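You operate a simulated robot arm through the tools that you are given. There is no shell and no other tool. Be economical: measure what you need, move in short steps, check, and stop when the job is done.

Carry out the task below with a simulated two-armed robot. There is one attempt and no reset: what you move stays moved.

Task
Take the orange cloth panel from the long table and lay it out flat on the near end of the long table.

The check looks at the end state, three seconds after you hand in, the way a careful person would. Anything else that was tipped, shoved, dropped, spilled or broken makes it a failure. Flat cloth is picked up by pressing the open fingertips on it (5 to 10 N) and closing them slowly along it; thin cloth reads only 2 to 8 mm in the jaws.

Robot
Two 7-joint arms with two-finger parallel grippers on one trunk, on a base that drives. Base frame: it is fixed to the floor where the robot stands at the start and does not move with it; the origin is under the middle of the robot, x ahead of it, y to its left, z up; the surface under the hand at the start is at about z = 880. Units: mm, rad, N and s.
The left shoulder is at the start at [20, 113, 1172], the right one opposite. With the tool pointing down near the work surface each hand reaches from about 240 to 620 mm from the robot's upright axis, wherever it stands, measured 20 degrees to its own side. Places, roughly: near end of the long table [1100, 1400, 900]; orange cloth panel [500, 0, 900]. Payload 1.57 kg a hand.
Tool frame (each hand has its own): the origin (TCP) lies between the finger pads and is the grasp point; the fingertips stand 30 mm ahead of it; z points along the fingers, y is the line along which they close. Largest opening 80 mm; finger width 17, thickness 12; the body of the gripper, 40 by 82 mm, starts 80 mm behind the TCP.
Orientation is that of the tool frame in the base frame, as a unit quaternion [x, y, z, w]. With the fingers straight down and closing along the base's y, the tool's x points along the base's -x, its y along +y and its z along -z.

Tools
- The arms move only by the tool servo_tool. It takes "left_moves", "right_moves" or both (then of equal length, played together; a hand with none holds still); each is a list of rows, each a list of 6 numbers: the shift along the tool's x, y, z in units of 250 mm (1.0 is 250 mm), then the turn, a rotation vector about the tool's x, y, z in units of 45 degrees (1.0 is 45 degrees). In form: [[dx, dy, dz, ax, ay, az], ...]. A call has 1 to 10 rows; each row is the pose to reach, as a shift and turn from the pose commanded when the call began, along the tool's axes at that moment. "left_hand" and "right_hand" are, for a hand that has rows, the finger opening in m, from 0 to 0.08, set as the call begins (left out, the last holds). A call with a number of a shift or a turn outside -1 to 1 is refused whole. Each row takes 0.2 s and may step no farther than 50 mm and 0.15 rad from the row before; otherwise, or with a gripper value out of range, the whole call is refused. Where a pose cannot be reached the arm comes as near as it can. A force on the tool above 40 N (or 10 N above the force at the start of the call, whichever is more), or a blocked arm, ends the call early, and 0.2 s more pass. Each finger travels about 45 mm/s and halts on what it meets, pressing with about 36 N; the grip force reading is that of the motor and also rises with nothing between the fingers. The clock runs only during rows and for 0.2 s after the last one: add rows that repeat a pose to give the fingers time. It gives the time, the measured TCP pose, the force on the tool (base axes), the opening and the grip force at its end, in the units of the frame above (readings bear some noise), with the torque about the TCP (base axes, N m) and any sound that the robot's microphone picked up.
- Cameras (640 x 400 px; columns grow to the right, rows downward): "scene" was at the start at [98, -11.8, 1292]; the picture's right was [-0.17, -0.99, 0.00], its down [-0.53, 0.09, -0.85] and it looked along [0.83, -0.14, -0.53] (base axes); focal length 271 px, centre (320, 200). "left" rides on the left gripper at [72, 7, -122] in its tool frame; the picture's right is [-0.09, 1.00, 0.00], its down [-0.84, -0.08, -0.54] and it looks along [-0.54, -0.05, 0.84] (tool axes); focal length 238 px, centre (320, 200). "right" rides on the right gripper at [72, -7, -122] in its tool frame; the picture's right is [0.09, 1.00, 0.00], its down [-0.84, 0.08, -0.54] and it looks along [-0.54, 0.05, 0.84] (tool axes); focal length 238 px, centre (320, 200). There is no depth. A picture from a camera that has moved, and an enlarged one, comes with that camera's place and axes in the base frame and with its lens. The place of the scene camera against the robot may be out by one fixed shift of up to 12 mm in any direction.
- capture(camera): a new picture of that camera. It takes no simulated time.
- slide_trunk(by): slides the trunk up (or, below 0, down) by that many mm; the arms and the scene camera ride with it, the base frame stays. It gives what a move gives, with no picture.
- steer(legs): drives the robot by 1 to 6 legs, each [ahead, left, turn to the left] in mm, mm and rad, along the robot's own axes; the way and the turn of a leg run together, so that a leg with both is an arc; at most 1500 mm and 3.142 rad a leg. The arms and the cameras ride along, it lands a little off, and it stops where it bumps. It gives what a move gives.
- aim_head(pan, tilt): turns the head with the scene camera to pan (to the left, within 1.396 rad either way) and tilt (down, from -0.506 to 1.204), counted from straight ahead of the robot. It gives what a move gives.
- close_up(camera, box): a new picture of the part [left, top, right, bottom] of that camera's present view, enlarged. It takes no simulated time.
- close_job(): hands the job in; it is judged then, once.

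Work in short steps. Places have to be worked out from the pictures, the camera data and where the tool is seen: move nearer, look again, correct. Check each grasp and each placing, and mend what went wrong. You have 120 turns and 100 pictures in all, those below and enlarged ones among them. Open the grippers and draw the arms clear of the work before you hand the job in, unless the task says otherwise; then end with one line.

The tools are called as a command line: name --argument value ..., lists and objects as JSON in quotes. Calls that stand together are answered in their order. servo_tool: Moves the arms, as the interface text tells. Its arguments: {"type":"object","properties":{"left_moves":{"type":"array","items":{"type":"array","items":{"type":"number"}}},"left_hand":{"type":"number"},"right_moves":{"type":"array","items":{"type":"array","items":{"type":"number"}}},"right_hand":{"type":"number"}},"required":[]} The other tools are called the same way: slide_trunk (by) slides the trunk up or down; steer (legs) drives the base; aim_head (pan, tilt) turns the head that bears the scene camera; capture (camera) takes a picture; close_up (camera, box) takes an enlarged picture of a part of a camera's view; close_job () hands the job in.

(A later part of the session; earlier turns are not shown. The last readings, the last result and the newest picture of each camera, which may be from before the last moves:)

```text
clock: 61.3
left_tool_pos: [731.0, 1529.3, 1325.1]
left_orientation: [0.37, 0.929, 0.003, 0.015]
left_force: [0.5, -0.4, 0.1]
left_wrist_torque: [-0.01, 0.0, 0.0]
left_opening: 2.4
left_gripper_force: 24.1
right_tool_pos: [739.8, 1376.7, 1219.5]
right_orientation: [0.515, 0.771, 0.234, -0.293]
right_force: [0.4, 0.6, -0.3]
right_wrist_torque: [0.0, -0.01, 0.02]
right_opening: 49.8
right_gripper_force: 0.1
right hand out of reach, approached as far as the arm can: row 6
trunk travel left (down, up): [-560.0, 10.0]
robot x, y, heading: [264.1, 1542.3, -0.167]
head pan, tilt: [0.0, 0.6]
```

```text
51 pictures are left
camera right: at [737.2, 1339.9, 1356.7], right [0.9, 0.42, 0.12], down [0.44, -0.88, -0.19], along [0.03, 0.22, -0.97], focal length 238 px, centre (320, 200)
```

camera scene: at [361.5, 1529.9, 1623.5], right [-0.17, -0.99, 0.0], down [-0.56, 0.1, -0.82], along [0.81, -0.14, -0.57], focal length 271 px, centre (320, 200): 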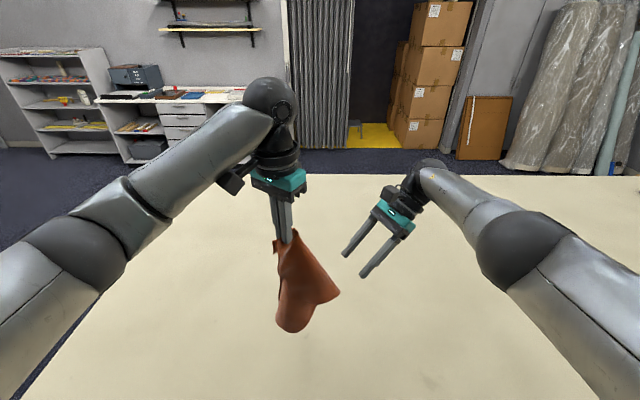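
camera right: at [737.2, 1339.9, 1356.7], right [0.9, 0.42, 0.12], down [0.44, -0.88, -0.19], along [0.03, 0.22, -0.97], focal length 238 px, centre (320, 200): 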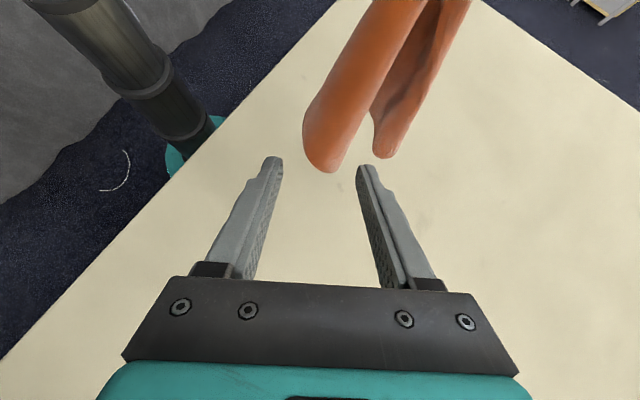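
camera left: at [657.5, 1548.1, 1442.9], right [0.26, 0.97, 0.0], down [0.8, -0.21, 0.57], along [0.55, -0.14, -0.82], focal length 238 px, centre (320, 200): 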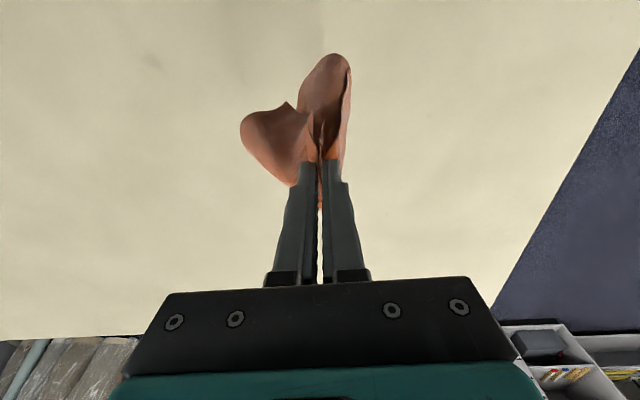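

The corner lobe sits right between the open fingers, with the other fold outside the far finger. I advance about 93 mm along the tool with small corrections.

servo_tool --right_moves '[[-0.02, 0.035, 0.1, 0, 0, 0], [-0.04, 0.035, 0.2, 0, 0, 0], [-0.058, 0.035, 0.29, 0, 0, 0], [-0.058, 0.035, 0.37, 0, 0, 0]]'

capture --camera "right"

close_up --camera "scene" --box '[220, 200, 420, 350]'

```text
clock: 62.3
left_tool_pos: [729.9, 1528.0, 1323.6]
left_orientation: [0.37, 0.929, 0.004, 0.015]
left_force: [0.8, 0.5, 0.1]
left_wrist_torque: [0.0, -0.01, 0.01]
left_opening: 2.7
left_gripper_force: 24.5
right_tool_pos: [726.5, 1431.5, 1145.0]
right_orientation: [0.517, 0.769, 0.234, -0.296]
right_force: [0.2, -0.2, 0.4]
right_wrist_torque: [-0.01, 0.02, -0.01]
right_opening: 50.0
right_gripper_force: 0.2
right hand out of reach, approached as far as the arm can: row 1, 2, 3, 4
trunk travel left (down, up): [-560.0, 10.0]
robot x, y, heading: [267.1, 1541.5, -0.166]
head pan, tilt: [0.0, 0.6]
```

```text
50 pictures are left
camera right: at [723.2, 1395.3, 1282.1], right [0.9, 0.41, 0.12], down [0.43, -0.88, -0.19], along [0.03, 0.22, -0.97], focal length 238 px, centre (320, 200)
```

right: 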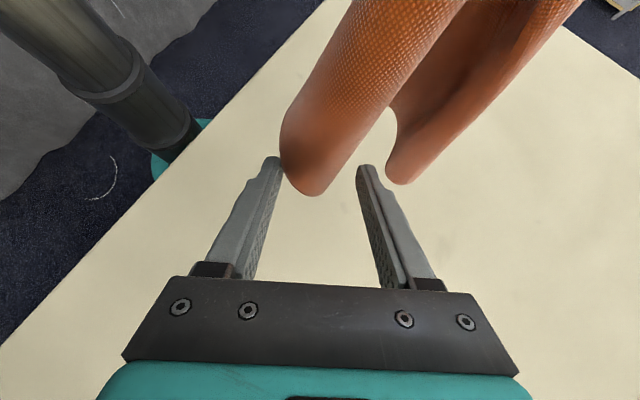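

```text
2.67 times, centred on (320, 275) of scene
camera zoom: at [361.1, 1529.2, 1623.5], right [-0.17, -0.99, 0.0], down [-0.56, 0.1, -0.83], along [0.81, -0.14, -0.56], focal length 724 px, centre (320, 0)
```

zoom: 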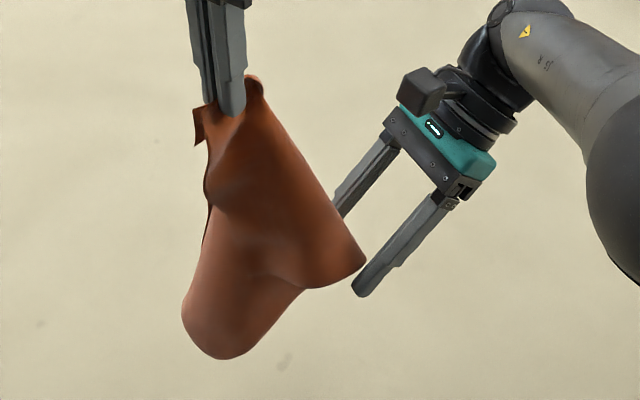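

The corner is just entering between the fingertips. I shift about 6 mm toward the robot and advance 35 mm more.

servo_tool --right_moves '[[0, -0.03, 0.0, 0, 0, 0], [0, -0.03, 0.07, 0, 0, 0], [0, -0.03, 0.14, 0, 0, 0]]'

capture --camera "right"

close_up --camera "scene" --box '[220, 200, 420, 350]'

```text
clock: 63.1
left_tool_pos: [730.2, 1529.4, 1325.4]
left_orientation: [0.37, 0.929, 0.003, 0.015]
left_force: [0.7, -0.7, 0.2]
left_wrist_torque: [0.0, 0.05, 0.01]
left_opening: 2.4
left_gripper_force: 23.6
right_tool_pos: [713.9, 1449.5, 1116.9]
right_orientation: [0.517, 0.768, 0.235, -0.296]
right_force: [-0.7, 0.2, -1.2]
right_wrist_torque: [0.01, 0.02, -0.02]
right_opening: 50.0
right_gripper_force: 0.0
right hand out of reach, approached as far as the arm can: row 1, 2
trunk travel left (down, up): [-560.0, 10.0]
robot x, y, heading: [265.5, 1542.2, -0.171]
head pan, tilt: [0.0, 0.6]
```

```text
48 pictures are left
camera right: at [711.6, 1412.6, 1253.0], right [0.9, 0.42, 0.12], down [0.43, -0.88, -0.19], along [0.02, 0.22, -0.97], focal length 238 px, centre (320, 200)
```

right: 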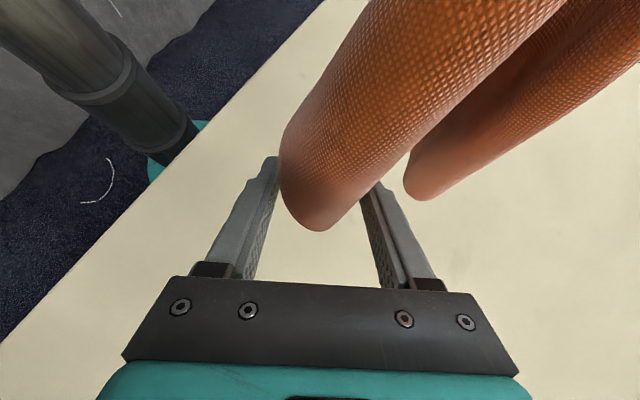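

```text
2.67 times, centred on (320, 275) of scene
camera zoom: at [361.2, 1529.4, 1623.5], right [-0.17, -0.99, 0.0], down [-0.56, 0.1, -0.83], along [0.81, -0.14, -0.56], focal length 724 px, centre (320, 0)
```

zoom: 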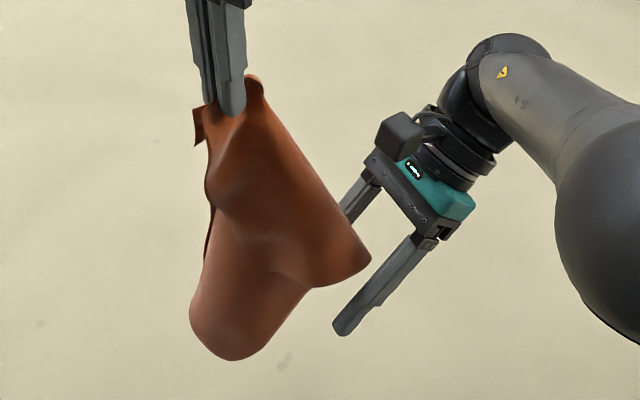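

Triangulation puts the corner inside the jaws, with the edge crossing 22 mm behind the TCP. I back off 12 mm and close the right hand.

servo_tool --right_moves '[[0, 0, -0.048, 0, 0, 0]]'

servo_tool --right_moves '[[0, 0, 0, 0, 0, 0], [0, 0, 0, 0, 0, 0], [0, 0, 0, 0, 0, 0], [0, 0, 0, 0, 0, 0]]' --right_hand 0.0

capture --camera "right"

close_up --camera "scene" --box '[220, 200, 420, 350]'

```text
clock: 63.5
left_tool_pos: [731.0, 1526.9, 1324.9]
left_orientation: [0.371, 0.929, 0.004, 0.015]
left_force: [0.5, 0.1, 0.1]
left_wrist_torque: [0.01, 0.05, 0.04]
left_opening: 2.3
left_gripper_force: 23.4
right_tool_pos: [717.1, 1441.7, 1125.3]
right_orientation: [0.516, 0.769, 0.234, -0.296]
right_force: [-0.7, 0.5, 0.1]
right_wrist_torque: [-0.02, -0.01, 0.03]
right_opening: 49.9
right_gripper_force: 0.1
right hand out of reach, approached as far as the arm can: row 1
trunk travel left (down, up): [-560.0, 10.0]
robot x, y, heading: [265.7, 1544.4, -0.17]
head pan, tilt: [0.0, 0.6]
```

```text
clock: 64.5
left_tool_pos: [730.5, 1528.2, 1325.6]
left_orientation: [0.37, 0.929, 0.004, 0.016]
left_force: [-0.4, -0.1, -1.0]
left_wrist_torque: [0.05, -0.01, 0.03]
left_opening: 2.5
left_gripper_force: 24.3
right_tool_pos: [717.0, 1440.8, 1124.9]
right_orientation: [0.517, 0.769, 0.234, -0.295]
right_force: [-0.8, 0.4, 0.3]
right_wrist_torque: [0.01, 0.03, 0.02]
right_opening: 2.0
right_gripper_force: 23.6
trunk travel left (down, up): [-560.0, 10.0]
robot x, y, heading: [265.1, 1543.3, -0.167]
head pan, tilt: [0.0, 0.6]
```

```text
46 pictures are left
camera right: at [714.7, 1404.4, 1261.6], right [0.9, 0.42, 0.12], down [0.43, -0.88, -0.19], along [0.03, 0.22, -0.97], focal length 238 px, centre (320, 200)
```

right: 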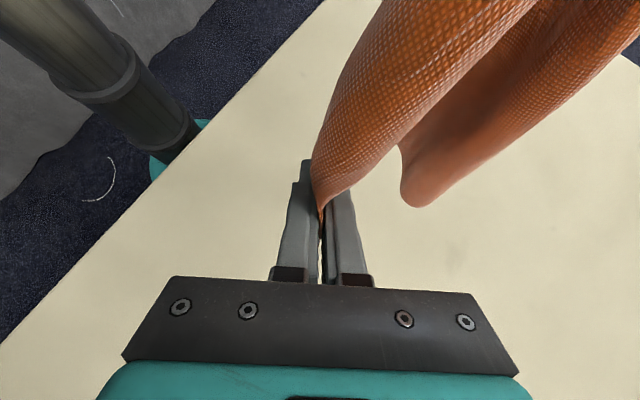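

```text
2.67 times, centred on (320, 275) of scene
camera zoom: at [361.2, 1529.2, 1623.5], right [-0.17, -0.99, 0.0], down [-0.56, 0.1, -0.83], along [0.81, -0.14, -0.56], focal length 724 px, centre (320, 0)
```

zoom: 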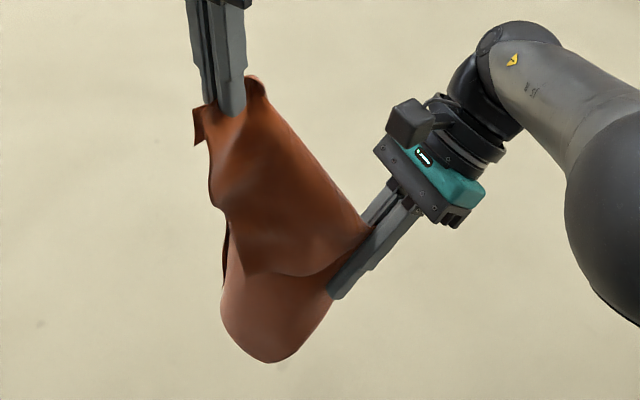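

The right hand now holds the near-right corner (2.0 mm) cleanly. I raise it to the left hand's level and open the gap to about 175 mm.

servo_tool --right_moves '[[0.054, -0.028, -0.139, 0, 0, 0], [0.108, -0.056, -0.278, 0, 0, 0], [0.162, -0.083, -0.417, 0, 0, 0], [0.216, -0.111, -0.556, 0, 0, 0], [0.27, -0.139, -0.695, 0, 0, 0]]'

capture --camera "scene"

```text
clock: 65.7
left_tool_pos: [729.7, 1526.5, 1325.3]
left_orientation: [0.371, 0.929, 0.003, 0.016]
left_force: [0.7, -2.5, 0.0]
left_wrist_torque: [-0.04, -0.02, 0.03]
left_opening: 2.6
left_gripper_force: 23.7
right_tool_pos: [744.3, 1344.6, 1295.8]
right_orientation: [0.517, 0.769, 0.234, -0.295]
right_force: [0.2, 1.3, -1.2]
right_wrist_torque: [-0.04, -0.06, -0.03]
right_opening: 2.2
right_gripper_force: 23.3
right hand out of reach, approached as far as the arm can: row 1, 2, 3, 4, 5
trunk travel left (down, up): [-560.0, 10.0]
robot x, y, heading: [266.0, 1542.6, -0.17]
head pan, tilt: [0.0, 0.6]
```

```text
44 pictures are left
camera scene: at [360.8, 1528.8, 1623.5], right [-0.17, -0.99, 0.0], down [-0.56, 0.1, -0.83], along [0.81, -0.14, -0.56], focal length 271 px, centre (320, 200)
```

scene: 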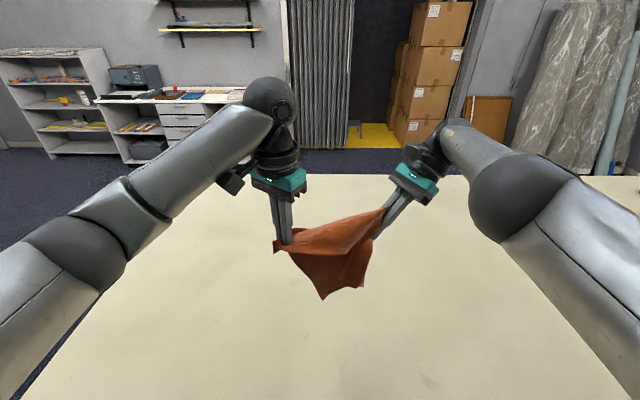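

Now the cloth hangs from both near corners. I bring the left hand square again and untilt the right to vertical, keeping its fingertips in place.

servo_tool --left_moves '[[0, 0, 0, 0, 0, -0.125], [0, 0, 0, 0, 0, -0.25], [0, 0, 0, 0, 0, -0.375], [0, 0, 0, 0, 0, -0.5], [0, 0, 0, 0, 0, -0.625], [0, 0, 0, 0, 0, -0.75]]' --right_moves '[[0.013, 0.001, 0.006, 0, -0.16, 0], [0.027, 0.003, 0.012, 0, -0.32, 0], [0.04, 0.004, 0.017, 0, -0.48, 0], [0.053, 0.005, 0.023, 0, -0.64, 0], [0.067, 0.007, 0.029, 0, -0.8, 0], [0.08, 0.008, 0.035, 0, -0.96, 0]]'

close_up --camera "scene" --box '[200, 120, 480, 330]'

```text
clock: 67.1
left_tool_pos: [730.6, 1530.6, 1324.6]
left_orientation: [0.084, 0.996, -0.001, 0.016]
left_force: [-0.6, -0.2, -0.3]
left_wrist_torque: [0.0, 0.03, -0.05]
left_opening: 2.4
left_gripper_force: 23.5
right_tool_pos: [819.5, 1359.7, 1299.8]
right_orientation: [0.565, 0.823, 0.047, -0.02]
right_force: [0.0, 0.8, -0.2]
right_wrist_torque: [-0.01, 0.0, 0.0]
right_opening: 2.4
right_gripper_force: 24.0
right hand out of reach, approached as far as the arm can: row 1, 2, 3, 4, 5, 6
trunk travel left (down, up): [-560.0, 10.0]
robot x, y, heading: [264.2, 1542.1, -0.168]
head pan, tilt: [0.0, 0.6]
```

```text
1.90 times, centred on (340, 225) of scene
camera zoom: at [361.3, 1530.0, 1623.5], right [-0.17, -0.99, 0.0], down [-0.56, 0.1, -0.83], along [0.81, -0.14, -0.56], focal length 517 px, centre (282, 152)
```

zoom: 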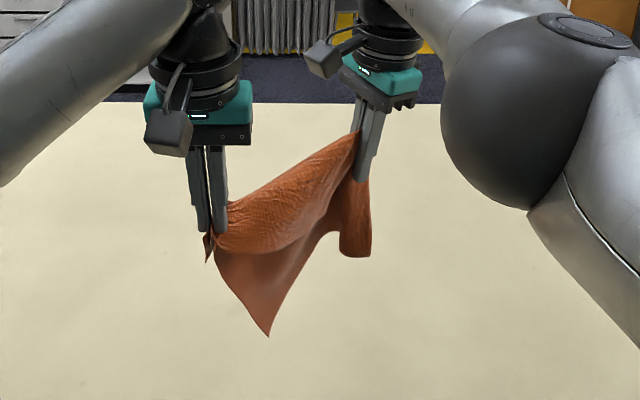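

The right arm settled further out, at 577 mm ahead. I bring the left hand forward level with it and even the heights.

servo_tool --left_moves '[[-0.15, 0, 0, 0, 0, 0], [-0.3, 0, 0, 0, 0, 0], [-0.45, 0.02, 0, 0, 0, 0]]' --right_moves '[[0, 0, -0.03, 0, 0, 0], [0, 0, -0.06, 0, 0, 0], [-0.04, 0, -0.1, 0, 0, 0]]'

close_up --camera "scene" --box '[200, 120, 480, 330]'

```text
clock: 67.9
left_tool_pos: [840.6, 1516.0, 1327.3]
left_orientation: [0.086, 0.996, 0.0, 0.017]
left_force: [0.0, -0.5, 0.1]
left_wrist_torque: [0.0, 0.03, -0.05]
left_opening: 2.6
left_gripper_force: 23.3
right_tool_pos: [817.2, 1345.8, 1322.0]
right_orientation: [0.566, 0.823, 0.048, -0.021]
right_force: [-0.2, -0.4, -0.5]
right_wrist_torque: [0.04, 0.01, -0.05]
right_opening: 2.1
right_gripper_force: 23.5
right hand out of reach, approached as far as the arm can: row 3
trunk travel left (down, up): [-560.0, 10.0]
robot x, y, heading: [263.3, 1541.4, -0.167]
head pan, tilt: [0.0, 0.6]
```

```text
1.90 times, centred on (340, 225) of scene
camera zoom: at [361.0, 1528.3, 1623.5], right [-0.17, -0.99, 0.0], down [-0.56, 0.1, -0.83], along [0.81, -0.14, -0.56], focal length 517 px, centre (282, 152)
```

zoom: 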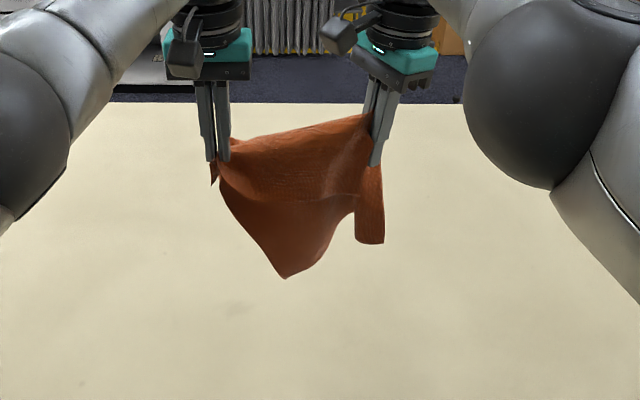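

Separation is 172 mm and still slack. I spread the left hand 20 mm in steps, watching for tension.

servo_tool --left_moves '[[0, 0.03, 0, 0, 0, 0], [0, 0.06, 0, 0, 0, 0]]' --right_moves '[[0, 0, 0.04, 0, 0, 0], [0, 0, 0.06, 0, 0, 0]]'

close_up --camera "scene" --box '[200, 120, 480, 330]'

```text
clock: 68.5
left_tool_pos: [844.2, 1532.2, 1329.1]
left_orientation: [0.085, 0.996, 0.0, 0.016]
left_force: [1.0, -0.1, 0.5]
left_wrist_torque: [0.0, 0.03, -0.02]
left_opening: 2.8
left_gripper_force: 24.4
right_tool_pos: [816.8, 1348.9, 1306.9]
right_orientation: [0.565, 0.824, 0.046, -0.021]
right_force: [-0.1, 1.1, -0.4]
right_wrist_torque: [-0.06, -0.01, -0.01]
right_opening: 2.1
right_gripper_force: 23.0
trunk travel left (down, up): [-560.0, 10.0]
robot x, y, heading: [267.5, 1542.9, -0.174]
head pan, tilt: [0.0, 0.6]
```

```text
1.90 times, centred on (340, 225) of scene
camera zoom: at [361.2, 1529.9, 1623.5], right [-0.17, -0.99, 0.0], down [-0.56, 0.1, -0.83], along [0.81, -0.14, -0.56], focal length 517 px, centre (282, 152)
```

zoom: 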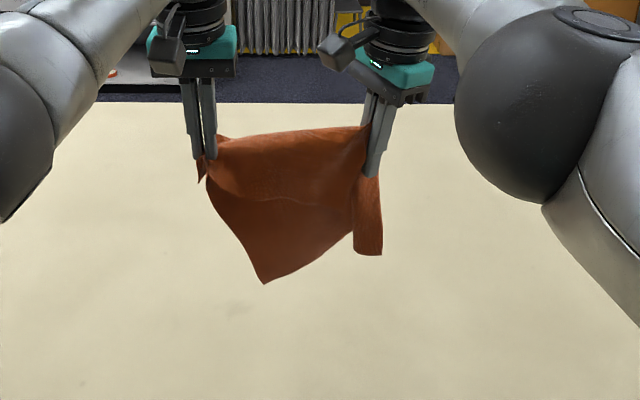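

The top edge is nearly straight and lightly taut. I lower the trunk 180 mm so the hem nears the table.

slide_trunk --by -180

capture --camera "scene"

```text
clock: 70.5
left_tool_pos: [843.6, 1530.1, 1150.5]
left_orientation: [0.085, 0.996, -0.001, 0.016]
left_force: [0.0, -0.3, -0.1]
left_wrist_torque: [-0.03, 0.01, -0.04]
left_opening: 2.6
left_gripper_force: 24.0
right_tool_pos: [817.5, 1347.5, 1126.9]
right_orientation: [0.566, 0.823, 0.046, -0.022]
right_force: [-1.0, 0.2, -0.3]
right_wrist_torque: [-0.01, 0.01, -0.03]
right_opening: 2.1
right_gripper_force: 24.1
trunk travel left (down, up): [-380.0, 190.0]
robot x, y, heading: [266.1, 1544.1, -0.168]
head pan, tilt: [0.0, 0.6]
```

```text
40 pictures are left
camera scene: at [361.1, 1529.2, 1443.6], right [-0.17, -0.99, 0.0], down [-0.56, 0.1, -0.83], along [0.81, -0.14, -0.56], focal length 271 px, centre (320, 200)
```

scene: 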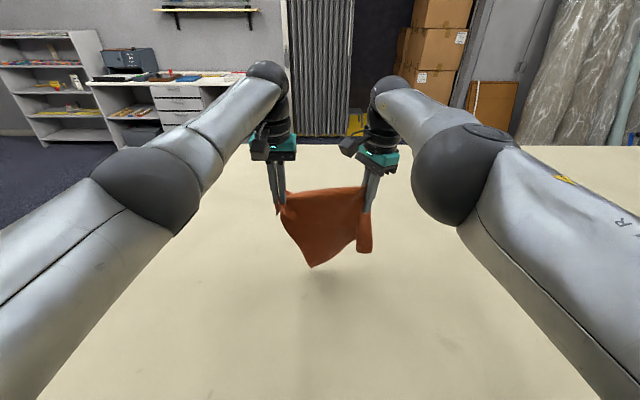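

The hem is close to the table. I start pulling back while lowering, in three rows, to check both arms follow.

servo_tool --left_moves '[[0.15, 0, 0.06, 0, 0, 0], [0.3, 0, 0.14, 0, 0, 0], [0.436, 0, 0.22, 0, 0, 0]]' --right_moves '[[0.073, -0.134, 0.06, 0, 0, 0], [0.14, -0.262, 0.14, 0, 0, 0], [0.205, -0.386, 0.22, 0, 0, 0]]'

capture --camera "scene"

```text
clock: 71.3
left_tool_pos: [738.1, 1549.2, 1090.0]
left_orientation: [0.085, 0.996, 0.0, 0.015]
left_force: [0.3, -0.1, -0.2]
left_wrist_torque: [-0.01, 0.01, -0.04]
left_opening: 2.7
left_gripper_force: 23.9
right_tool_pos: [814.6, 1358.6, 1057.4]
right_orientation: [0.564, 0.824, 0.046, -0.022]
right_force: [-0.1, 0.3, 0.3]
right_wrist_torque: [-0.07, 0.01, -0.01]
right_opening: 2.0
right_gripper_force: 23.7
right hand out of reach, approached as far as the arm can: row 1, 2, 3
trunk travel left (down, up): [-380.0, 190.0]
robot x, y, heading: [267.3, 1544.3, -0.176]
head pan, tilt: [0.0, 0.6]
```

```text
39 pictures are left
camera scene: at [361.5, 1529.5, 1443.5], right [-0.17, -0.99, 0.0], down [-0.56, 0.1, -0.82], along [0.81, -0.14, -0.57], focal length 271 px, centre (320, 200)
```

scene: 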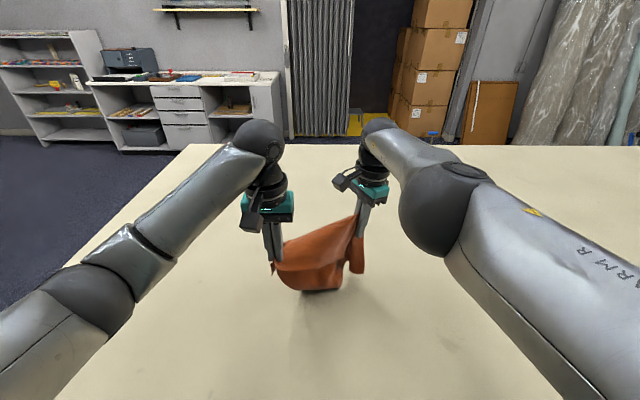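

The right arm can't retract in this wrist configuration, but it lowers fine. So I'll realign the left hand with it and do the pulling back with the base and the lowering with the trunk.

servo_tool --left_moves '[[-0.14, 0, 0.01, 0, 0, 0], [-0.28, 0, 0.02, 0, 0, 0], [-0.42, 0.01, 0.03, 0, 0, 0]]'

close_up --camera "scene" --box '[200, 120, 440, 320]'

```text
clock: 72.1
left_tool_pos: [844.1, 1532.7, 1088.0]
left_orientation: [0.087, 0.996, 0.0, 0.017]
left_force: [0.1, -0.1, 0.2]
left_wrist_torque: [0.01, 0.03, -0.01]
left_opening: 2.5
left_gripper_force: 24.4
right_tool_pos: [815.3, 1357.2, 1058.7]
right_orientation: [0.566, 0.823, 0.046, -0.023]
right_force: [0.2, -0.5, -0.5]
right_wrist_torque: [0.03, 0.0, 0.0]
right_opening: 1.9
right_gripper_force: 24.0
trunk travel left (down, up): [-380.0, 190.0]
robot x, y, heading: [263.6, 1539.7, -0.17]
head pan, tilt: [0.0, 0.6]
```

```text
2.00 times, centred on (320, 220) of scene
camera zoom: at [361.4, 1528.0, 1443.5], right [-0.17, -0.99, 0.0], down [-0.56, 0.1, -0.82], along [0.81, -0.14, -0.57], focal length 543 px, centre (320, 160)
```

zoom: 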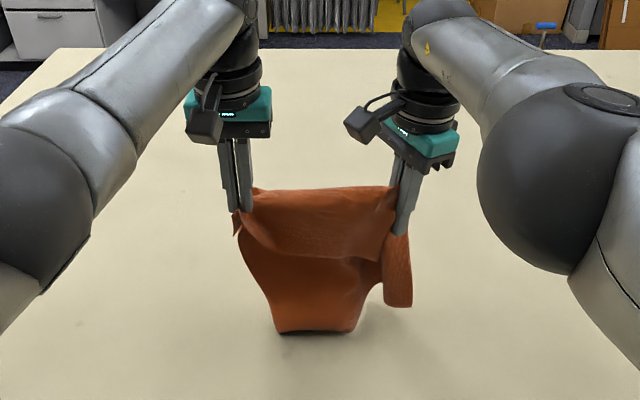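

The hem rests on the table slightly nearer than the hands. I lift a little so it hangs straight, then drive back in small steps while lowering, so the hem trails ahead.

slide_trunk --by 40

steer --legs '[[-50, 0, 0]]'

slide_trunk --by -30

steer --legs '[[-50, 0, 0]]'

close_up --camera "scene" --box '[200, 120, 440, 320]'

```text
clock: 73.0
left_tool_pos: [845.8, 1534.8, 1128.2]
left_orientation: [0.085, 0.996, -0.001, 0.016]
left_force: [-0.1, -0.6, -0.3]
left_wrist_torque: [-0.03, 0.01, -0.01]
left_opening: 2.4
left_gripper_force: 24.0
right_tool_pos: [815.5, 1357.0, 1098.6]
right_orientation: [0.565, 0.823, 0.046, -0.023]
right_force: [-0.2, -0.5, -0.3]
right_wrist_torque: [-0.04, 0.04, -0.01]
right_opening: 2.3
right_gripper_force: 23.8
trunk travel left (down, up): [-420.0, 150.0]
robot x, y, heading: [262.9, 1544.0, -0.173]
head pan, tilt: [0.0, 0.6]
```

```text
clock: 73.9
left_tool_pos: [791.8, 1542.4, 1127.6]
left_orientation: [0.085, 0.996, -0.002, 0.016]
left_force: [0.3, -0.5, 0.3]
left_wrist_torque: [0.02, -0.07, -0.02]
left_opening: 2.8
left_gripper_force: 24.3
right_tool_pos: [763.7, 1367.9, 1099.2]
right_orientation: [0.566, 0.823, 0.046, -0.022]
right_force: [0.1, 0.7, 0.1]
right_wrist_torque: [-0.02, -0.03, -0.02]
right_opening: 2.0
right_gripper_force: 23.1
trunk travel left (down, up): [-420.0, 150.0]
robot x, y, heading: [216.6, 1551.4, -0.172]
head pan, tilt: [0.0, 0.6]
```

```text
clock: 74.6
left_tool_pos: [794.6, 1542.6, 1097.3]
left_orientation: [0.085, 0.996, -0.002, 0.016]
left_force: [-0.3, 0.4, 0.1]
left_wrist_torque: [0.01, -0.02, -0.01]
left_opening: 2.6
left_gripper_force: 24.0
right_tool_pos: [764.2, 1366.2, 1068.2]
right_orientation: [0.566, 0.823, 0.045, -0.022]
right_force: [0.5, -0.3, 0.3]
right_wrist_torque: [-0.02, -0.02, 0.01]
right_opening: 2.2
right_gripper_force: 24.4
trunk travel left (down, up): [-390.0, 180.0]
robot x, y, heading: [215.1, 1550.9, -0.17]
head pan, tilt: [0.0, 0.6]
```

```text
clock: 75.5
left_tool_pos: [744.1, 1551.9, 1098.2]
left_orientation: [0.085, 0.996, -0.002, 0.016]
left_force: [-0.3, 0.0, -0.8]
left_wrist_torque: [0.01, -0.03, -0.02]
left_opening: 2.4
left_gripper_force: 24.1
right_tool_pos: [715.3, 1374.7, 1069.2]
right_orientation: [0.565, 0.824, 0.047, -0.022]
right_force: [0.0, 0.9, -0.3]
right_wrist_torque: [-0.02, -0.04, -0.02]
right_opening: 2.1
right_gripper_force: 24.1
trunk travel left (down, up): [-390.0, 180.0]
robot x, y, heading: [167.9, 1558.2, -0.17]
head pan, tilt: [0.0, 0.6]
```

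```text
2.00 times, centred on (320, 220) of scene
camera zoom: at [260.6, 1546.5, 1453.7], right [-0.17, -0.99, 0.0], down [-0.56, 0.1, -0.83], along [0.81, -0.14, -0.56], focal length 543 px, centre (320, 160)
```

zoom: 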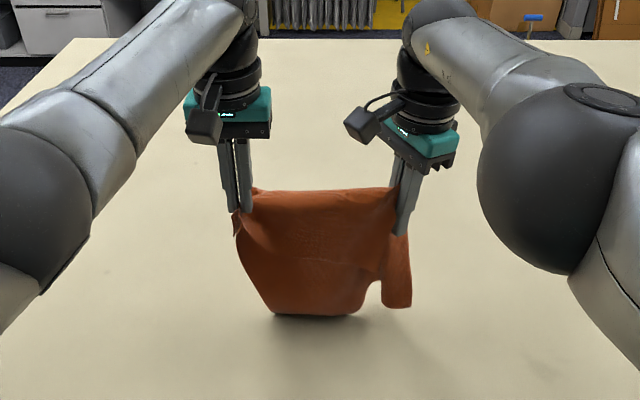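

The hem isn't touching yet. I drive forward again to regain depth, then alternate small lowering and backing steps.

steer --legs '[[92, 0, 0]]'

slide_trunk --by -22

steer --legs '[[-50, 0, 0]]'

slide_trunk --by -28

steer --legs '[[-45, 0, 0]]'

capture --camera "scene"

```text
clock: 76.7
left_tool_pos: [839.8, 1535.9, 1096.8]
left_orientation: [0.084, 0.996, -0.002, 0.015]
left_force: [0.0, -0.3, 0.0]
left_wrist_torque: [-0.01, 0.03, 0.0]
left_opening: 2.7
left_gripper_force: 23.8
right_tool_pos: [809.3, 1360.4, 1068.8]
right_orientation: [0.565, 0.824, 0.046, -0.022]
right_force: [1.2, 0.0, 0.4]
right_wrist_torque: [-0.02, 0.01, -0.01]
right_opening: 2.2
right_gripper_force: 23.8
trunk travel left (down, up): [-390.0, 180.0]
robot x, y, heading: [257.4, 1542.4, -0.164]
head pan, tilt: [0.0, 0.6]
```

```text
clock: 77.4
left_tool_pos: [838.4, 1537.1, 1075.4]
left_orientation: [0.085, 0.996, -0.001, 0.015]
left_force: [-0.4, -0.4, -0.8]
left_wrist_torque: [0.03, -0.03, -0.03]
left_opening: 2.7
left_gripper_force: 23.9
right_tool_pos: [807.4, 1360.3, 1048.0]
right_orientation: [0.565, 0.823, 0.046, -0.022]
right_force: [-0.2, -0.3, 1.1]
right_wrist_torque: [-0.02, -0.03, 0.02]
right_opening: 2.2
right_gripper_force: 23.6
trunk travel left (down, up): [-368.0, 202.0]
robot x, y, heading: [257.4, 1543.6, -0.17]
head pan, tilt: [0.0, 0.6]
```

```text
clock: 78.3
left_tool_pos: [789.8, 1544.9, 1076.5]
left_orientation: [0.083, 0.996, -0.001, 0.016]
left_force: [-0.9, -0.4, -0.1]
left_wrist_torque: [0.0, -0.02, -0.01]
left_opening: 2.7
left_gripper_force: 24.2
right_tool_pos: [759.1, 1368.6, 1047.8]
right_orientation: [0.564, 0.824, 0.046, -0.023]
right_force: [-0.6, -0.5, 0.0]
right_wrist_torque: [-0.02, -0.02, 0.01]
right_opening: 2.2
right_gripper_force: 23.8
trunk travel left (down, up): [-368.0, 202.0]
robot x, y, heading: [208.6, 1552.8, -0.172]
head pan, tilt: [0.0, 0.6]
```

```text
clock: 79.0
left_tool_pos: [789.8, 1544.1, 1047.7]
left_orientation: [0.083, 0.996, -0.001, 0.014]
left_force: [0.0, 0.9, 0.0]
left_wrist_torque: [0.01, 0.03, -0.05]
left_opening: 2.8
left_gripper_force: 24.7
right_tool_pos: [760.7, 1369.7, 1018.7]
right_orientation: [0.565, 0.824, 0.046, -0.022]
right_force: [-0.2, 0.0, -0.3]
right_wrist_torque: [-0.01, 0.01, 0.01]
right_opening: 2.0
right_gripper_force: 23.9
trunk travel left (down, up): [-340.0, 230.0]
robot x, y, heading: [209.4, 1552.2, -0.168]
head pan, tilt: [0.0, 0.6]
```

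```text
clock: 79.9
left_tool_pos: [747.6, 1552.7, 1048.5]
left_orientation: [0.084, 0.996, -0.002, 0.016]
left_force: [-0.3, 0.1, 0.7]
left_wrist_torque: [-0.04, -0.02, -0.05]
left_opening: 2.5
left_gripper_force: 24.3
right_tool_pos: [716.9, 1376.8, 1019.3]
right_orientation: [0.564, 0.824, 0.047, -0.022]
right_force: [-0.8, -0.8, 0.0]
right_wrist_torque: [-0.04, -0.02, -0.04]
right_opening: 2.3
right_gripper_force: 23.4
trunk travel left (down, up): [-340.0, 230.0]
robot x, y, heading: [167.7, 1557.4, -0.167]
head pan, tilt: [0.0, 0.6]
```

```text
36 pictures are left
camera scene: at [262.3, 1546.3, 1403.7], right [-0.17, -0.99, 0.0], down [-0.56, 0.09, -0.83], along [0.81, -0.14, -0.56], focal length 271 px, centre (320, 200)
```

scene: 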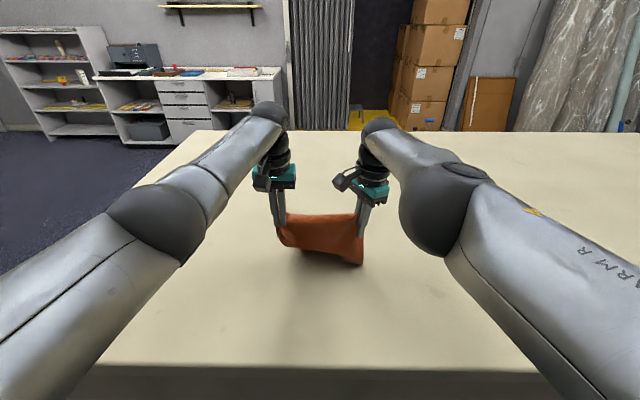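

The cloth is now trailing ahead of the hands. I continue the lowering and backing.

slide_trunk --by -35

steer --legs '[[-45, 0, 0]]'

slide_trunk --by -35

steer --legs '[[-40, 0, 0]]'

capture --camera "scene"

capture --camera "left"

```text
clock: 80.7
left_tool_pos: [746.7, 1553.4, 1013.5]
left_orientation: [0.084, 0.996, -0.001, 0.016]
left_force: [-0.1, -0.5, -0.5]
left_wrist_torque: [0.01, -0.02, -0.01]
left_opening: 2.5
left_gripper_force: 24.0
right_tool_pos: [717.4, 1376.7, 984.3]
right_orientation: [0.564, 0.824, 0.046, -0.022]
right_force: [0.2, 0.2, 0.6]
right_wrist_torque: [-0.01, 0.0, 0.01]
right_opening: 1.9
right_gripper_force: 23.8
trunk travel left (down, up): [-305.0, 265.0]
robot x, y, heading: [164.2, 1562.9, -0.171]
head pan, tilt: [0.0, 0.6]
```

```text
clock: 81.6
left_tool_pos: [702.0, 1560.7, 1012.3]
left_orientation: [0.083, 0.996, -0.001, 0.016]
left_force: [-0.5, 0.5, 0.0]
left_wrist_torque: [0.0, -0.06, -0.02]
left_opening: 2.6
left_gripper_force: 23.9
right_tool_pos: [672.9, 1383.4, 984.0]
right_orientation: [0.565, 0.824, 0.047, -0.022]
right_force: [-0.2, -0.9, 0.0]
right_wrist_torque: [-0.02, -0.03, 0.0]
right_opening: 2.1
right_gripper_force: 23.2
trunk travel left (down, up): [-305.0, 265.0]
robot x, y, heading: [122.2, 1565.7, -0.172]
head pan, tilt: [0.0, 0.6]
```

```text
clock: 82.4
left_tool_pos: [702.5, 1560.7, 978.2]
left_orientation: [0.084, 0.996, -0.001, 0.015]
left_force: [-0.4, 0.3, -0.5]
left_wrist_torque: [-0.03, -0.03, -0.03]
left_opening: 2.7
left_gripper_force: 24.4
right_tool_pos: [672.4, 1384.0, 949.3]
right_orientation: [0.565, 0.824, 0.046, -0.022]
right_force: [-0.6, -0.4, -0.4]
right_wrist_torque: [0.0, 0.0, 0.03]
right_opening: 2.2
right_gripper_force: 23.5
trunk travel left (down, up): [-270.0, 300.0]
robot x, y, heading: [121.4, 1570.6, -0.166]
head pan, tilt: [0.0, 0.6]
```

```text
clock: 83.3
left_tool_pos: [663.0, 1566.3, 978.4]
left_orientation: [0.084, 0.996, -0.002, 0.016]
left_force: [-1.0, 0.0, -0.2]
left_wrist_torque: [0.02, 0.01, 0.0]
left_opening: 2.6
left_gripper_force: 24.2
right_tool_pos: [633.7, 1390.8, 949.1]
right_orientation: [0.565, 0.824, 0.046, -0.022]
right_force: [-0.8, 0.2, 0.4]
right_wrist_torque: [-0.03, -0.01, -0.02]
right_opening: 2.3
right_gripper_force: 23.4
trunk travel left (down, up): [-270.0, 300.0]
robot x, y, heading: [83.9, 1573.9, -0.167]
head pan, tilt: [0.0, 0.6]
```

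```text
35 pictures are left
camera scene: at [179.0, 1560.3, 1333.6], right [-0.17, -0.99, 0.0], down [-0.56, 0.09, -0.83], along [0.81, -0.14, -0.56], focal length 271 px, centre (320, 200)
```

scene: 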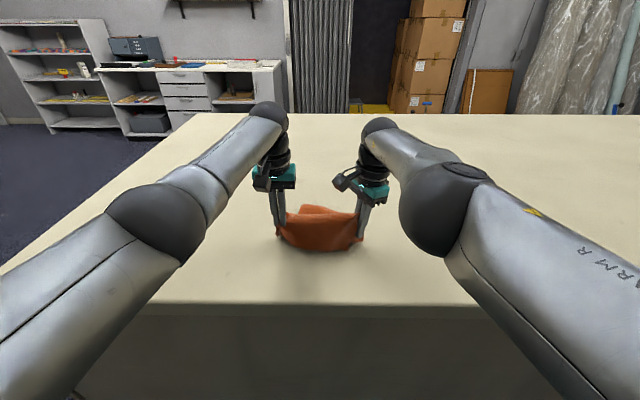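

```text
34 pictures are left
camera left: at [589.2, 1585.4, 1097.2], right [0.26, 0.97, 0.0], down [0.79, -0.21, 0.57], along [0.55, -0.14, -0.82], focal length 238 px, centre (320, 200)
```

left: 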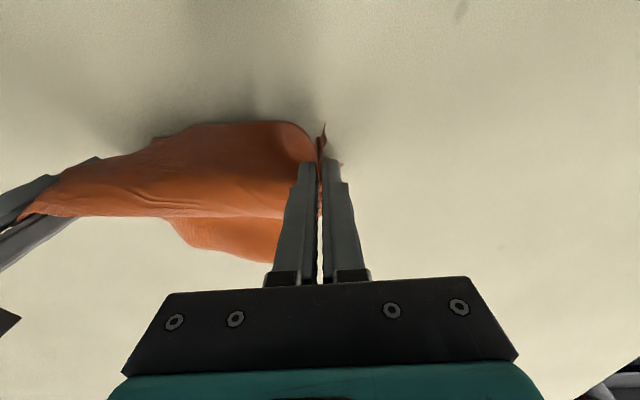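

The cloth still bellies under the hands, with the hem trailing ahead. I pull back 70 mm without lowering to draw it out.

steer --legs '[[-70, 0, 0]]'

capture --camera "left"

close_up --camera "scene" --box '[220, 160, 420, 310]'

```text
clock: 84.3
left_tool_pos: [594.4, 1578.8, 978.1]
left_orientation: [0.084, 0.996, -0.001, 0.015]
left_force: [0.3, -0.4, 0.7]
left_wrist_torque: [0.02, -0.02, 0.0]
left_opening: 2.7
left_gripper_force: 24.1
right_tool_pos: [565.8, 1401.8, 949.2]
right_orientation: [0.565, 0.824, 0.046, -0.022]
right_force: [-0.6, -1.1, 1.7]
right_wrist_torque: [0.03, -0.03, -0.02]
right_opening: 2.0
right_gripper_force: 24.0
trunk travel left (down, up): [-270.0, 300.0]
robot x, y, heading: [15.5, 1587.7, -0.167]
head pan, tilt: [0.0, 0.6]
```

```text
33 pictures are left
camera left: at [521.4, 1597.0, 1097.2], right [0.26, 0.97, 0.0], down [0.79, -0.21, 0.57], along [0.55, -0.14, -0.82], focal length 238 px, centre (320, 200)
```

left: 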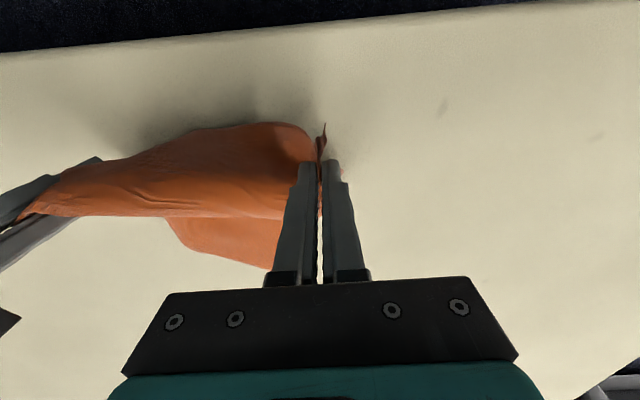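

```text
2.67 times, centred on (320, 235) of scene
camera zoom: at [111.3, 1571.8, 1333.6], right [-0.17, -0.99, 0.0], down [-0.56, 0.09, -0.83], along [0.81, -0.14, -0.56], focal length 724 px, centre (320, 107)
```

zoom: 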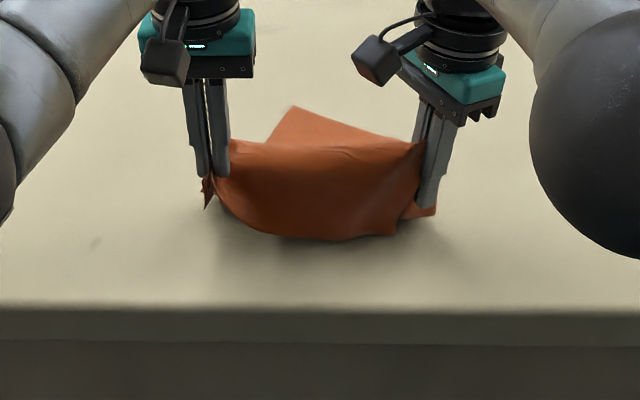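

The table is slippery and the sheet prefers to bend with its hem toward the robot. So I'll lift it to hang straight, then lower while driving forward, so it lies down from the robot side outward.

slide_trunk --by 155

steer --legs '[[60, 0, 0]]'

slide_trunk --by -30

steer --legs '[[50, 0, 0]]'

close_up --camera "scene" --box '[200, 140, 440, 340]'

```text
clock: 86.1
left_tool_pos: [595.3, 1577.6, 1133.3]
left_orientation: [0.084, 0.996, -0.001, 0.015]
left_force: [-0.8, -0.3, 0.0]
left_wrist_torque: [0.01, 0.0, -0.01]
left_opening: 2.6
left_gripper_force: 23.8
right_tool_pos: [566.6, 1401.8, 1104.1]
right_orientation: [0.564, 0.824, 0.045, -0.022]
right_force: [0.0, 0.8, -0.3]
right_wrist_torque: [0.02, 0.0, 0.0]
right_opening: 2.0
right_gripper_force: 23.7
trunk travel left (down, up): [-425.0, 145.0]
robot x, y, heading: [12.3, 1582.6, -0.165]
head pan, tilt: [0.0, 0.6]
```

```text
clock: 87.0
left_tool_pos: [655.1, 1567.4, 1131.2]
left_orientation: [0.084, 0.996, -0.001, 0.014]
left_force: [-0.2, -0.6, 0.3]
left_wrist_torque: [-0.01, 0.03, -0.07]
left_opening: 2.7
left_gripper_force: 23.9
right_tool_pos: [624.5, 1390.8, 1102.4]
right_orientation: [0.565, 0.824, 0.046, -0.023]
right_force: [0.3, 0.3, -0.3]
right_wrist_torque: [-0.02, 0.02, 0.01]
right_opening: 2.2
right_gripper_force: 23.2
trunk travel left (down, up): [-425.0, 145.0]
robot x, y, heading: [76.8, 1575.9, -0.165]
head pan, tilt: [0.0, 0.6]
```

```text
clock: 87.8
left_tool_pos: [653.5, 1568.9, 1103.3]
left_orientation: [0.084, 0.996, -0.002, 0.015]
left_force: [-0.8, -1.0, -0.7]
left_wrist_torque: [0.02, -0.01, -0.03]
left_opening: 2.8
left_gripper_force: 23.8
right_tool_pos: [623.7, 1390.7, 1074.5]
right_orientation: [0.565, 0.823, 0.046, -0.022]
right_force: [0.5, -0.2, -0.2]
right_wrist_torque: [-0.02, -0.02, 0.0]
right_opening: 2.1
right_gripper_force: 24.1
trunk travel left (down, up): [-395.0, 175.0]
robot x, y, heading: [74.8, 1571.8, -0.165]
head pan, tilt: [0.0, 0.6]
```

```text
clock: 88.7
left_tool_pos: [704.1, 1558.4, 1102.7]
left_orientation: [0.084, 0.996, -0.001, 0.015]
left_force: [-0.2, -0.8, -0.5]
left_wrist_torque: [-0.01, 0.0, 0.03]
left_opening: 2.5
left_gripper_force: 23.8
right_tool_pos: [675.5, 1382.9, 1073.2]
right_orientation: [0.565, 0.824, 0.046, -0.023]
right_force: [0.8, 0.0, -0.3]
right_wrist_torque: [0.02, 0.0, 0.03]
right_opening: 2.1
right_gripper_force: 23.6
trunk travel left (down, up): [-395.0, 175.0]
robot x, y, heading: [121.9, 1569.0, -0.166]
head pan, tilt: [0.0, 0.6]
```

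```text
2.00 times, centred on (320, 240) of scene
camera zoom: at [222.1, 1552.8, 1458.4], right [-0.17, -0.99, 0.0], down [-0.56, 0.1, -0.82], along [0.81, -0.14, -0.57], focal length 543 px, centre (320, 120)
```

zoom: 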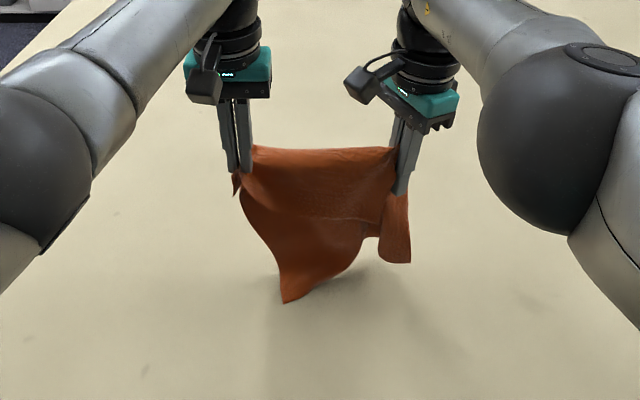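

The lower-left corner reaches the table first. I continue lowering and driving forward.

slide_trunk --by -35

steer --legs '[[45, 0, 0]]'

slide_trunk --by -45

steer --legs '[[45, 0, 0]]'

close_up --camera "scene" --box '[200, 140, 440, 340]'

```text
clock: 89.5
left_tool_pos: [703.5, 1558.8, 1067.2]
left_orientation: [0.085, 0.996, -0.001, 0.016]
left_force: [0.8, 0.3, 0.4]
left_wrist_torque: [-0.02, 0.01, -0.01]
left_opening: 2.7
left_gripper_force: 24.1
right_tool_pos: [673.5, 1383.1, 1039.0]
right_orientation: [0.565, 0.823, 0.047, -0.022]
right_force: [-0.8, -0.2, -0.2]
right_wrist_torque: [0.01, -0.01, -0.02]
right_opening: 2.1
right_gripper_force: 23.2
trunk travel left (down, up): [-360.0, 210.0]
robot x, y, heading: [122.6, 1563.7, -0.172]
head pan, tilt: [0.0, 0.6]
```

```text
clock: 90.4
left_tool_pos: [749.6, 1550.6, 1066.8]
left_orientation: [0.085, 0.996, -0.001, 0.014]
left_force: [0.3, 0.1, 0.1]
left_wrist_torque: [0.0, 0.01, -0.04]
left_opening: 2.3
left_gripper_force: 23.7
right_tool_pos: [720.2, 1374.7, 1038.1]
right_orientation: [0.565, 0.823, 0.046, -0.024]
right_force: [0.1, 0.6, 0.6]
right_wrist_torque: [-0.03, 0.06, 0.01]
right_opening: 2.1
right_gripper_force: 23.9
trunk travel left (down, up): [-360.0, 210.0]
robot x, y, heading: [169.1, 1562.4, -0.177]
head pan, tilt: [0.0, 0.6]
```

```text
clock: 91.3
left_tool_pos: [749.2, 1551.4, 1022.8]
left_orientation: [0.084, 0.996, -0.001, 0.015]
left_force: [0.3, -0.2, 0.3]
left_wrist_torque: [-0.01, 0.01, 0.01]
left_opening: 2.6
left_gripper_force: 23.8
right_tool_pos: [719.5, 1375.1, 995.0]
right_orientation: [0.565, 0.823, 0.046, -0.022]
right_force: [-0.8, -1.1, 0.7]
right_wrist_torque: [0.0, -0.03, 0.0]
right_opening: 2.2
right_gripper_force: 24.0
trunk travel left (down, up): [-315.0, 255.0]
robot x, y, heading: [172.5, 1557.3, -0.169]
head pan, tilt: [0.0, 0.6]
```

```text
clock: 92.2
left_tool_pos: [794.3, 1543.6, 1022.0]
left_orientation: [0.084, 0.996, -0.001, 0.015]
left_force: [1.0, 0.5, 0.6]
left_wrist_torque: [-0.02, 0.05, -0.01]
left_opening: 2.7
left_gripper_force: 24.2
right_tool_pos: [765.8, 1368.2, 993.4]
right_orientation: [0.564, 0.824, 0.046, -0.023]
right_force: [-0.2, 0.8, -0.6]
right_wrist_torque: [0.0, 0.01, -0.01]
right_opening: 2.0
right_gripper_force: 23.3
trunk travel left (down, up): [-315.0, 255.0]
robot x, y, heading: [213.1, 1551.7, -0.166]
head pan, tilt: [0.0, 0.6]
```

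```text
2.00 times, centred on (320, 240) of scene
camera zoom: at [312.6, 1537.6, 1378.4], right [-0.17, -0.99, 0.0], down [-0.56, 0.09, -0.82], along [0.81, -0.14, -0.57], focal length 543 px, centre (320, 120)
```

zoom: 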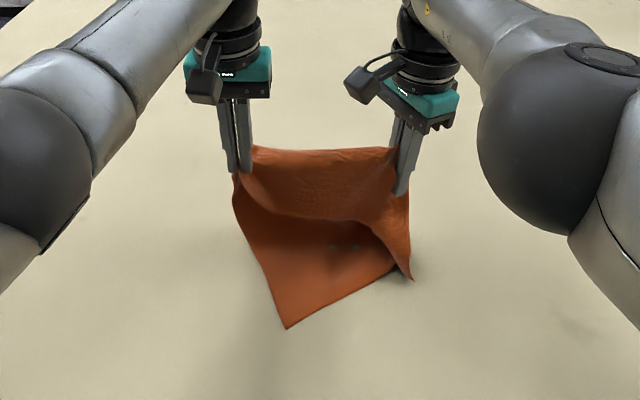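

Working well: the hem lies toward the robot and the sheet is opening. I continue to near table level, lowering the left hand's extra 28 mm by arm.

slide_trunk --by -40

steer --legs '[[45, 0, 0]]'

servo_tool --left_moves '[[0, 0, 0.05, 0, 0, 0], [0, 0, 0.112, 0, 0, 0]]'

slide_trunk --by -28

close_up --camera "scene" --box '[200, 140, 440, 340]'

```text
clock: 93.0
left_tool_pos: [793.0, 1545.0, 982.4]
left_orientation: [0.084, 0.996, -0.001, 0.016]
left_force: [-0.1, -0.1, -1.4]
left_wrist_torque: [0.0, -0.01, -0.02]
left_opening: 2.4
left_gripper_force: 24.5
right_tool_pos: [764.4, 1369.2, 954.0]
right_orientation: [0.565, 0.824, 0.045, -0.022]
right_force: [-0.5, -0.3, -0.6]
right_wrist_torque: [0.03, -0.03, 0.02]
right_opening: 2.1
right_gripper_force: 23.8
trunk travel left (down, up): [-275.0, 295.0]
robot x, y, heading: [209.7, 1556.5, -0.165]
head pan, tilt: [0.0, 0.6]
```

```text
clock: 93.9
left_tool_pos: [840.5, 1535.8, 981.4]
left_orientation: [0.084, 0.996, 0.0, 0.015]
left_force: [0.4, 0.9, -0.2]
left_wrist_torque: [-0.01, 0.04, -0.03]
left_opening: 2.6
left_gripper_force: 23.9
right_tool_pos: [809.9, 1358.6, 953.4]
right_orientation: [0.565, 0.823, 0.046, -0.023]
right_force: [-0.4, 0.3, 0.0]
right_wrist_torque: [0.0, 0.0, 0.01]
right_opening: 2.2
right_gripper_force: 23.6
trunk travel left (down, up): [-275.0, 295.0]
robot x, y, heading: [257.7, 1547.0, -0.169]
head pan, tilt: [0.0, 0.6]
```

```text
clock: 94.5
left_tool_pos: [839.1, 1536.7, 954.4]
left_orientation: [0.085, 0.996, -0.001, 0.016]
left_force: [0.1, -0.5, 0.6]
left_wrist_torque: [-0.02, -0.02, 0.0]
left_opening: 2.7
left_gripper_force: 24.2
right_tool_pos: [808.5, 1360.5, 953.9]
right_orientation: [0.566, 0.823, 0.046, -0.022]
right_force: [-0.1, 0.4, -0.1]
right_wrist_torque: [-0.01, 0.01, -0.03]
right_opening: 1.9
right_gripper_force: 23.8
trunk travel left (down, up): [-275.0, 295.0]
robot x, y, heading: [254.4, 1544.3, -0.167]
head pan, tilt: [0.0, 0.6]
```

```text
clock: 95.3
left_tool_pos: [838.6, 1536.1, 927.1]
left_orientation: [0.085, 0.996, -0.001, 0.016]
left_force: [0.4, 0.7, 0.4]
left_wrist_torque: [0.01, -0.01, -0.02]
left_opening: 2.7
left_gripper_force: 24.2
right_tool_pos: [809.3, 1360.0, 925.7]
right_orientation: [0.565, 0.823, 0.045, -0.023]
right_force: [-0.2, 0.9, 0.0]
right_wrist_torque: [-0.03, 0.02, 0.04]
right_opening: 1.8
right_gripper_force: 23.7
trunk travel left (down, up): [-247.0, 323.0]
robot x, y, heading: [258.1, 1542.2, -0.173]
head pan, tilt: [0.0, 0.6]
```

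```text
2.00 times, centred on (320, 240) of scene
camera zoom: at [355.7, 1530.2, 1310.5], right [-0.17, -0.99, 0.0], down [-0.56, 0.09, -0.83], along [0.81, -0.14, -0.56], focal length 543 px, centre (320, 120)
```

zoom: 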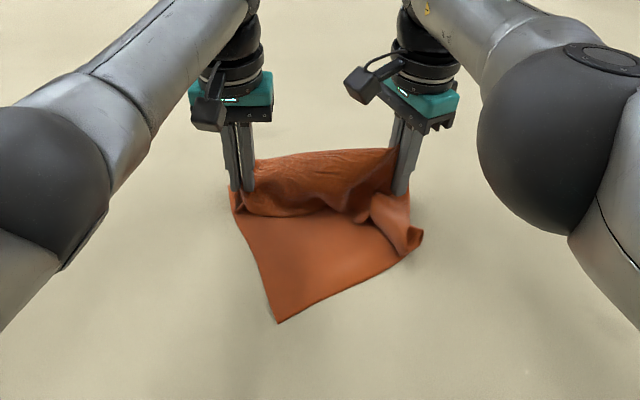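

The sheet lies well near the robot, with a belly left at the hands. I push both hands 50 mm further out while lowering to 12 mm above contact.

servo_tool --left_moves '[[-0.1, 0, 0.01, 0, 0, 0], [-0.2, 0, 0.03, 0, 0, 0], [-0.2, 0, 0.04, 0, 0, 0]]' --right_moves '[[-0.052, 0.086, 0.01, 0, 0, 0], [-0.105, 0.172, 0.03, 0, 0, 0], [-0.105, 0.172, 0.04, 0, 0, 0]]'

close_up --camera "scene" --box '[200, 140, 440, 340]'

```text
clock: 96.1
left_tool_pos: [846.6, 1540.9, 923.3]
left_orientation: [0.085, 0.996, -0.002, 0.015]
left_force: [-0.3, -1.2, 1.4]
left_wrist_torque: [-0.02, 0.0, -0.06]
left_opening: 3.0
left_gripper_force: 24.0
left hand out of reach, approached as far as the arm can: row 1, 2, 3
right_tool_pos: [811.0, 1357.9, 925.5]
right_orientation: [0.564, 0.824, 0.047, -0.022]
right_force: [0.4, 1.0, 0.1]
right_wrist_torque: [-0.07, 0.0, -0.01]
right_opening: 1.8
right_gripper_force: 23.6
right hand out of reach, approached as far as the arm can: row 1, 2, 3
trunk travel left (down, up): [-247.0, 323.0]
robot x, y, heading: [258.9, 1540.6, -0.164]
head pan, tilt: [0.0, 0.6]
```

```text
2.00 times, centred on (320, 240) of scene
camera zoom: at [355.7, 1530.4, 1310.5], right [-0.17, -0.99, 0.0], down [-0.56, 0.09, -0.83], along [0.81, -0.14, -0.56], focal length 543 px, centre (320, 120)
```

zoom: 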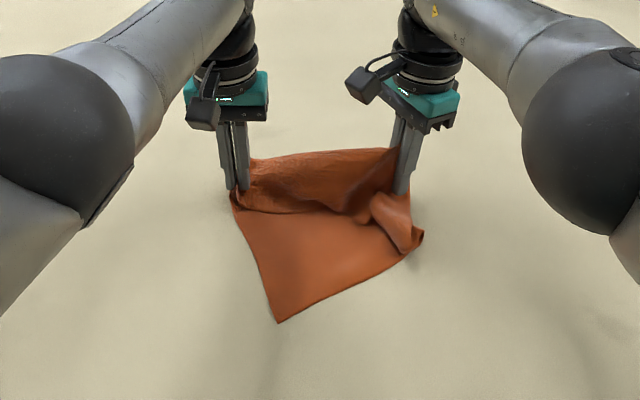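

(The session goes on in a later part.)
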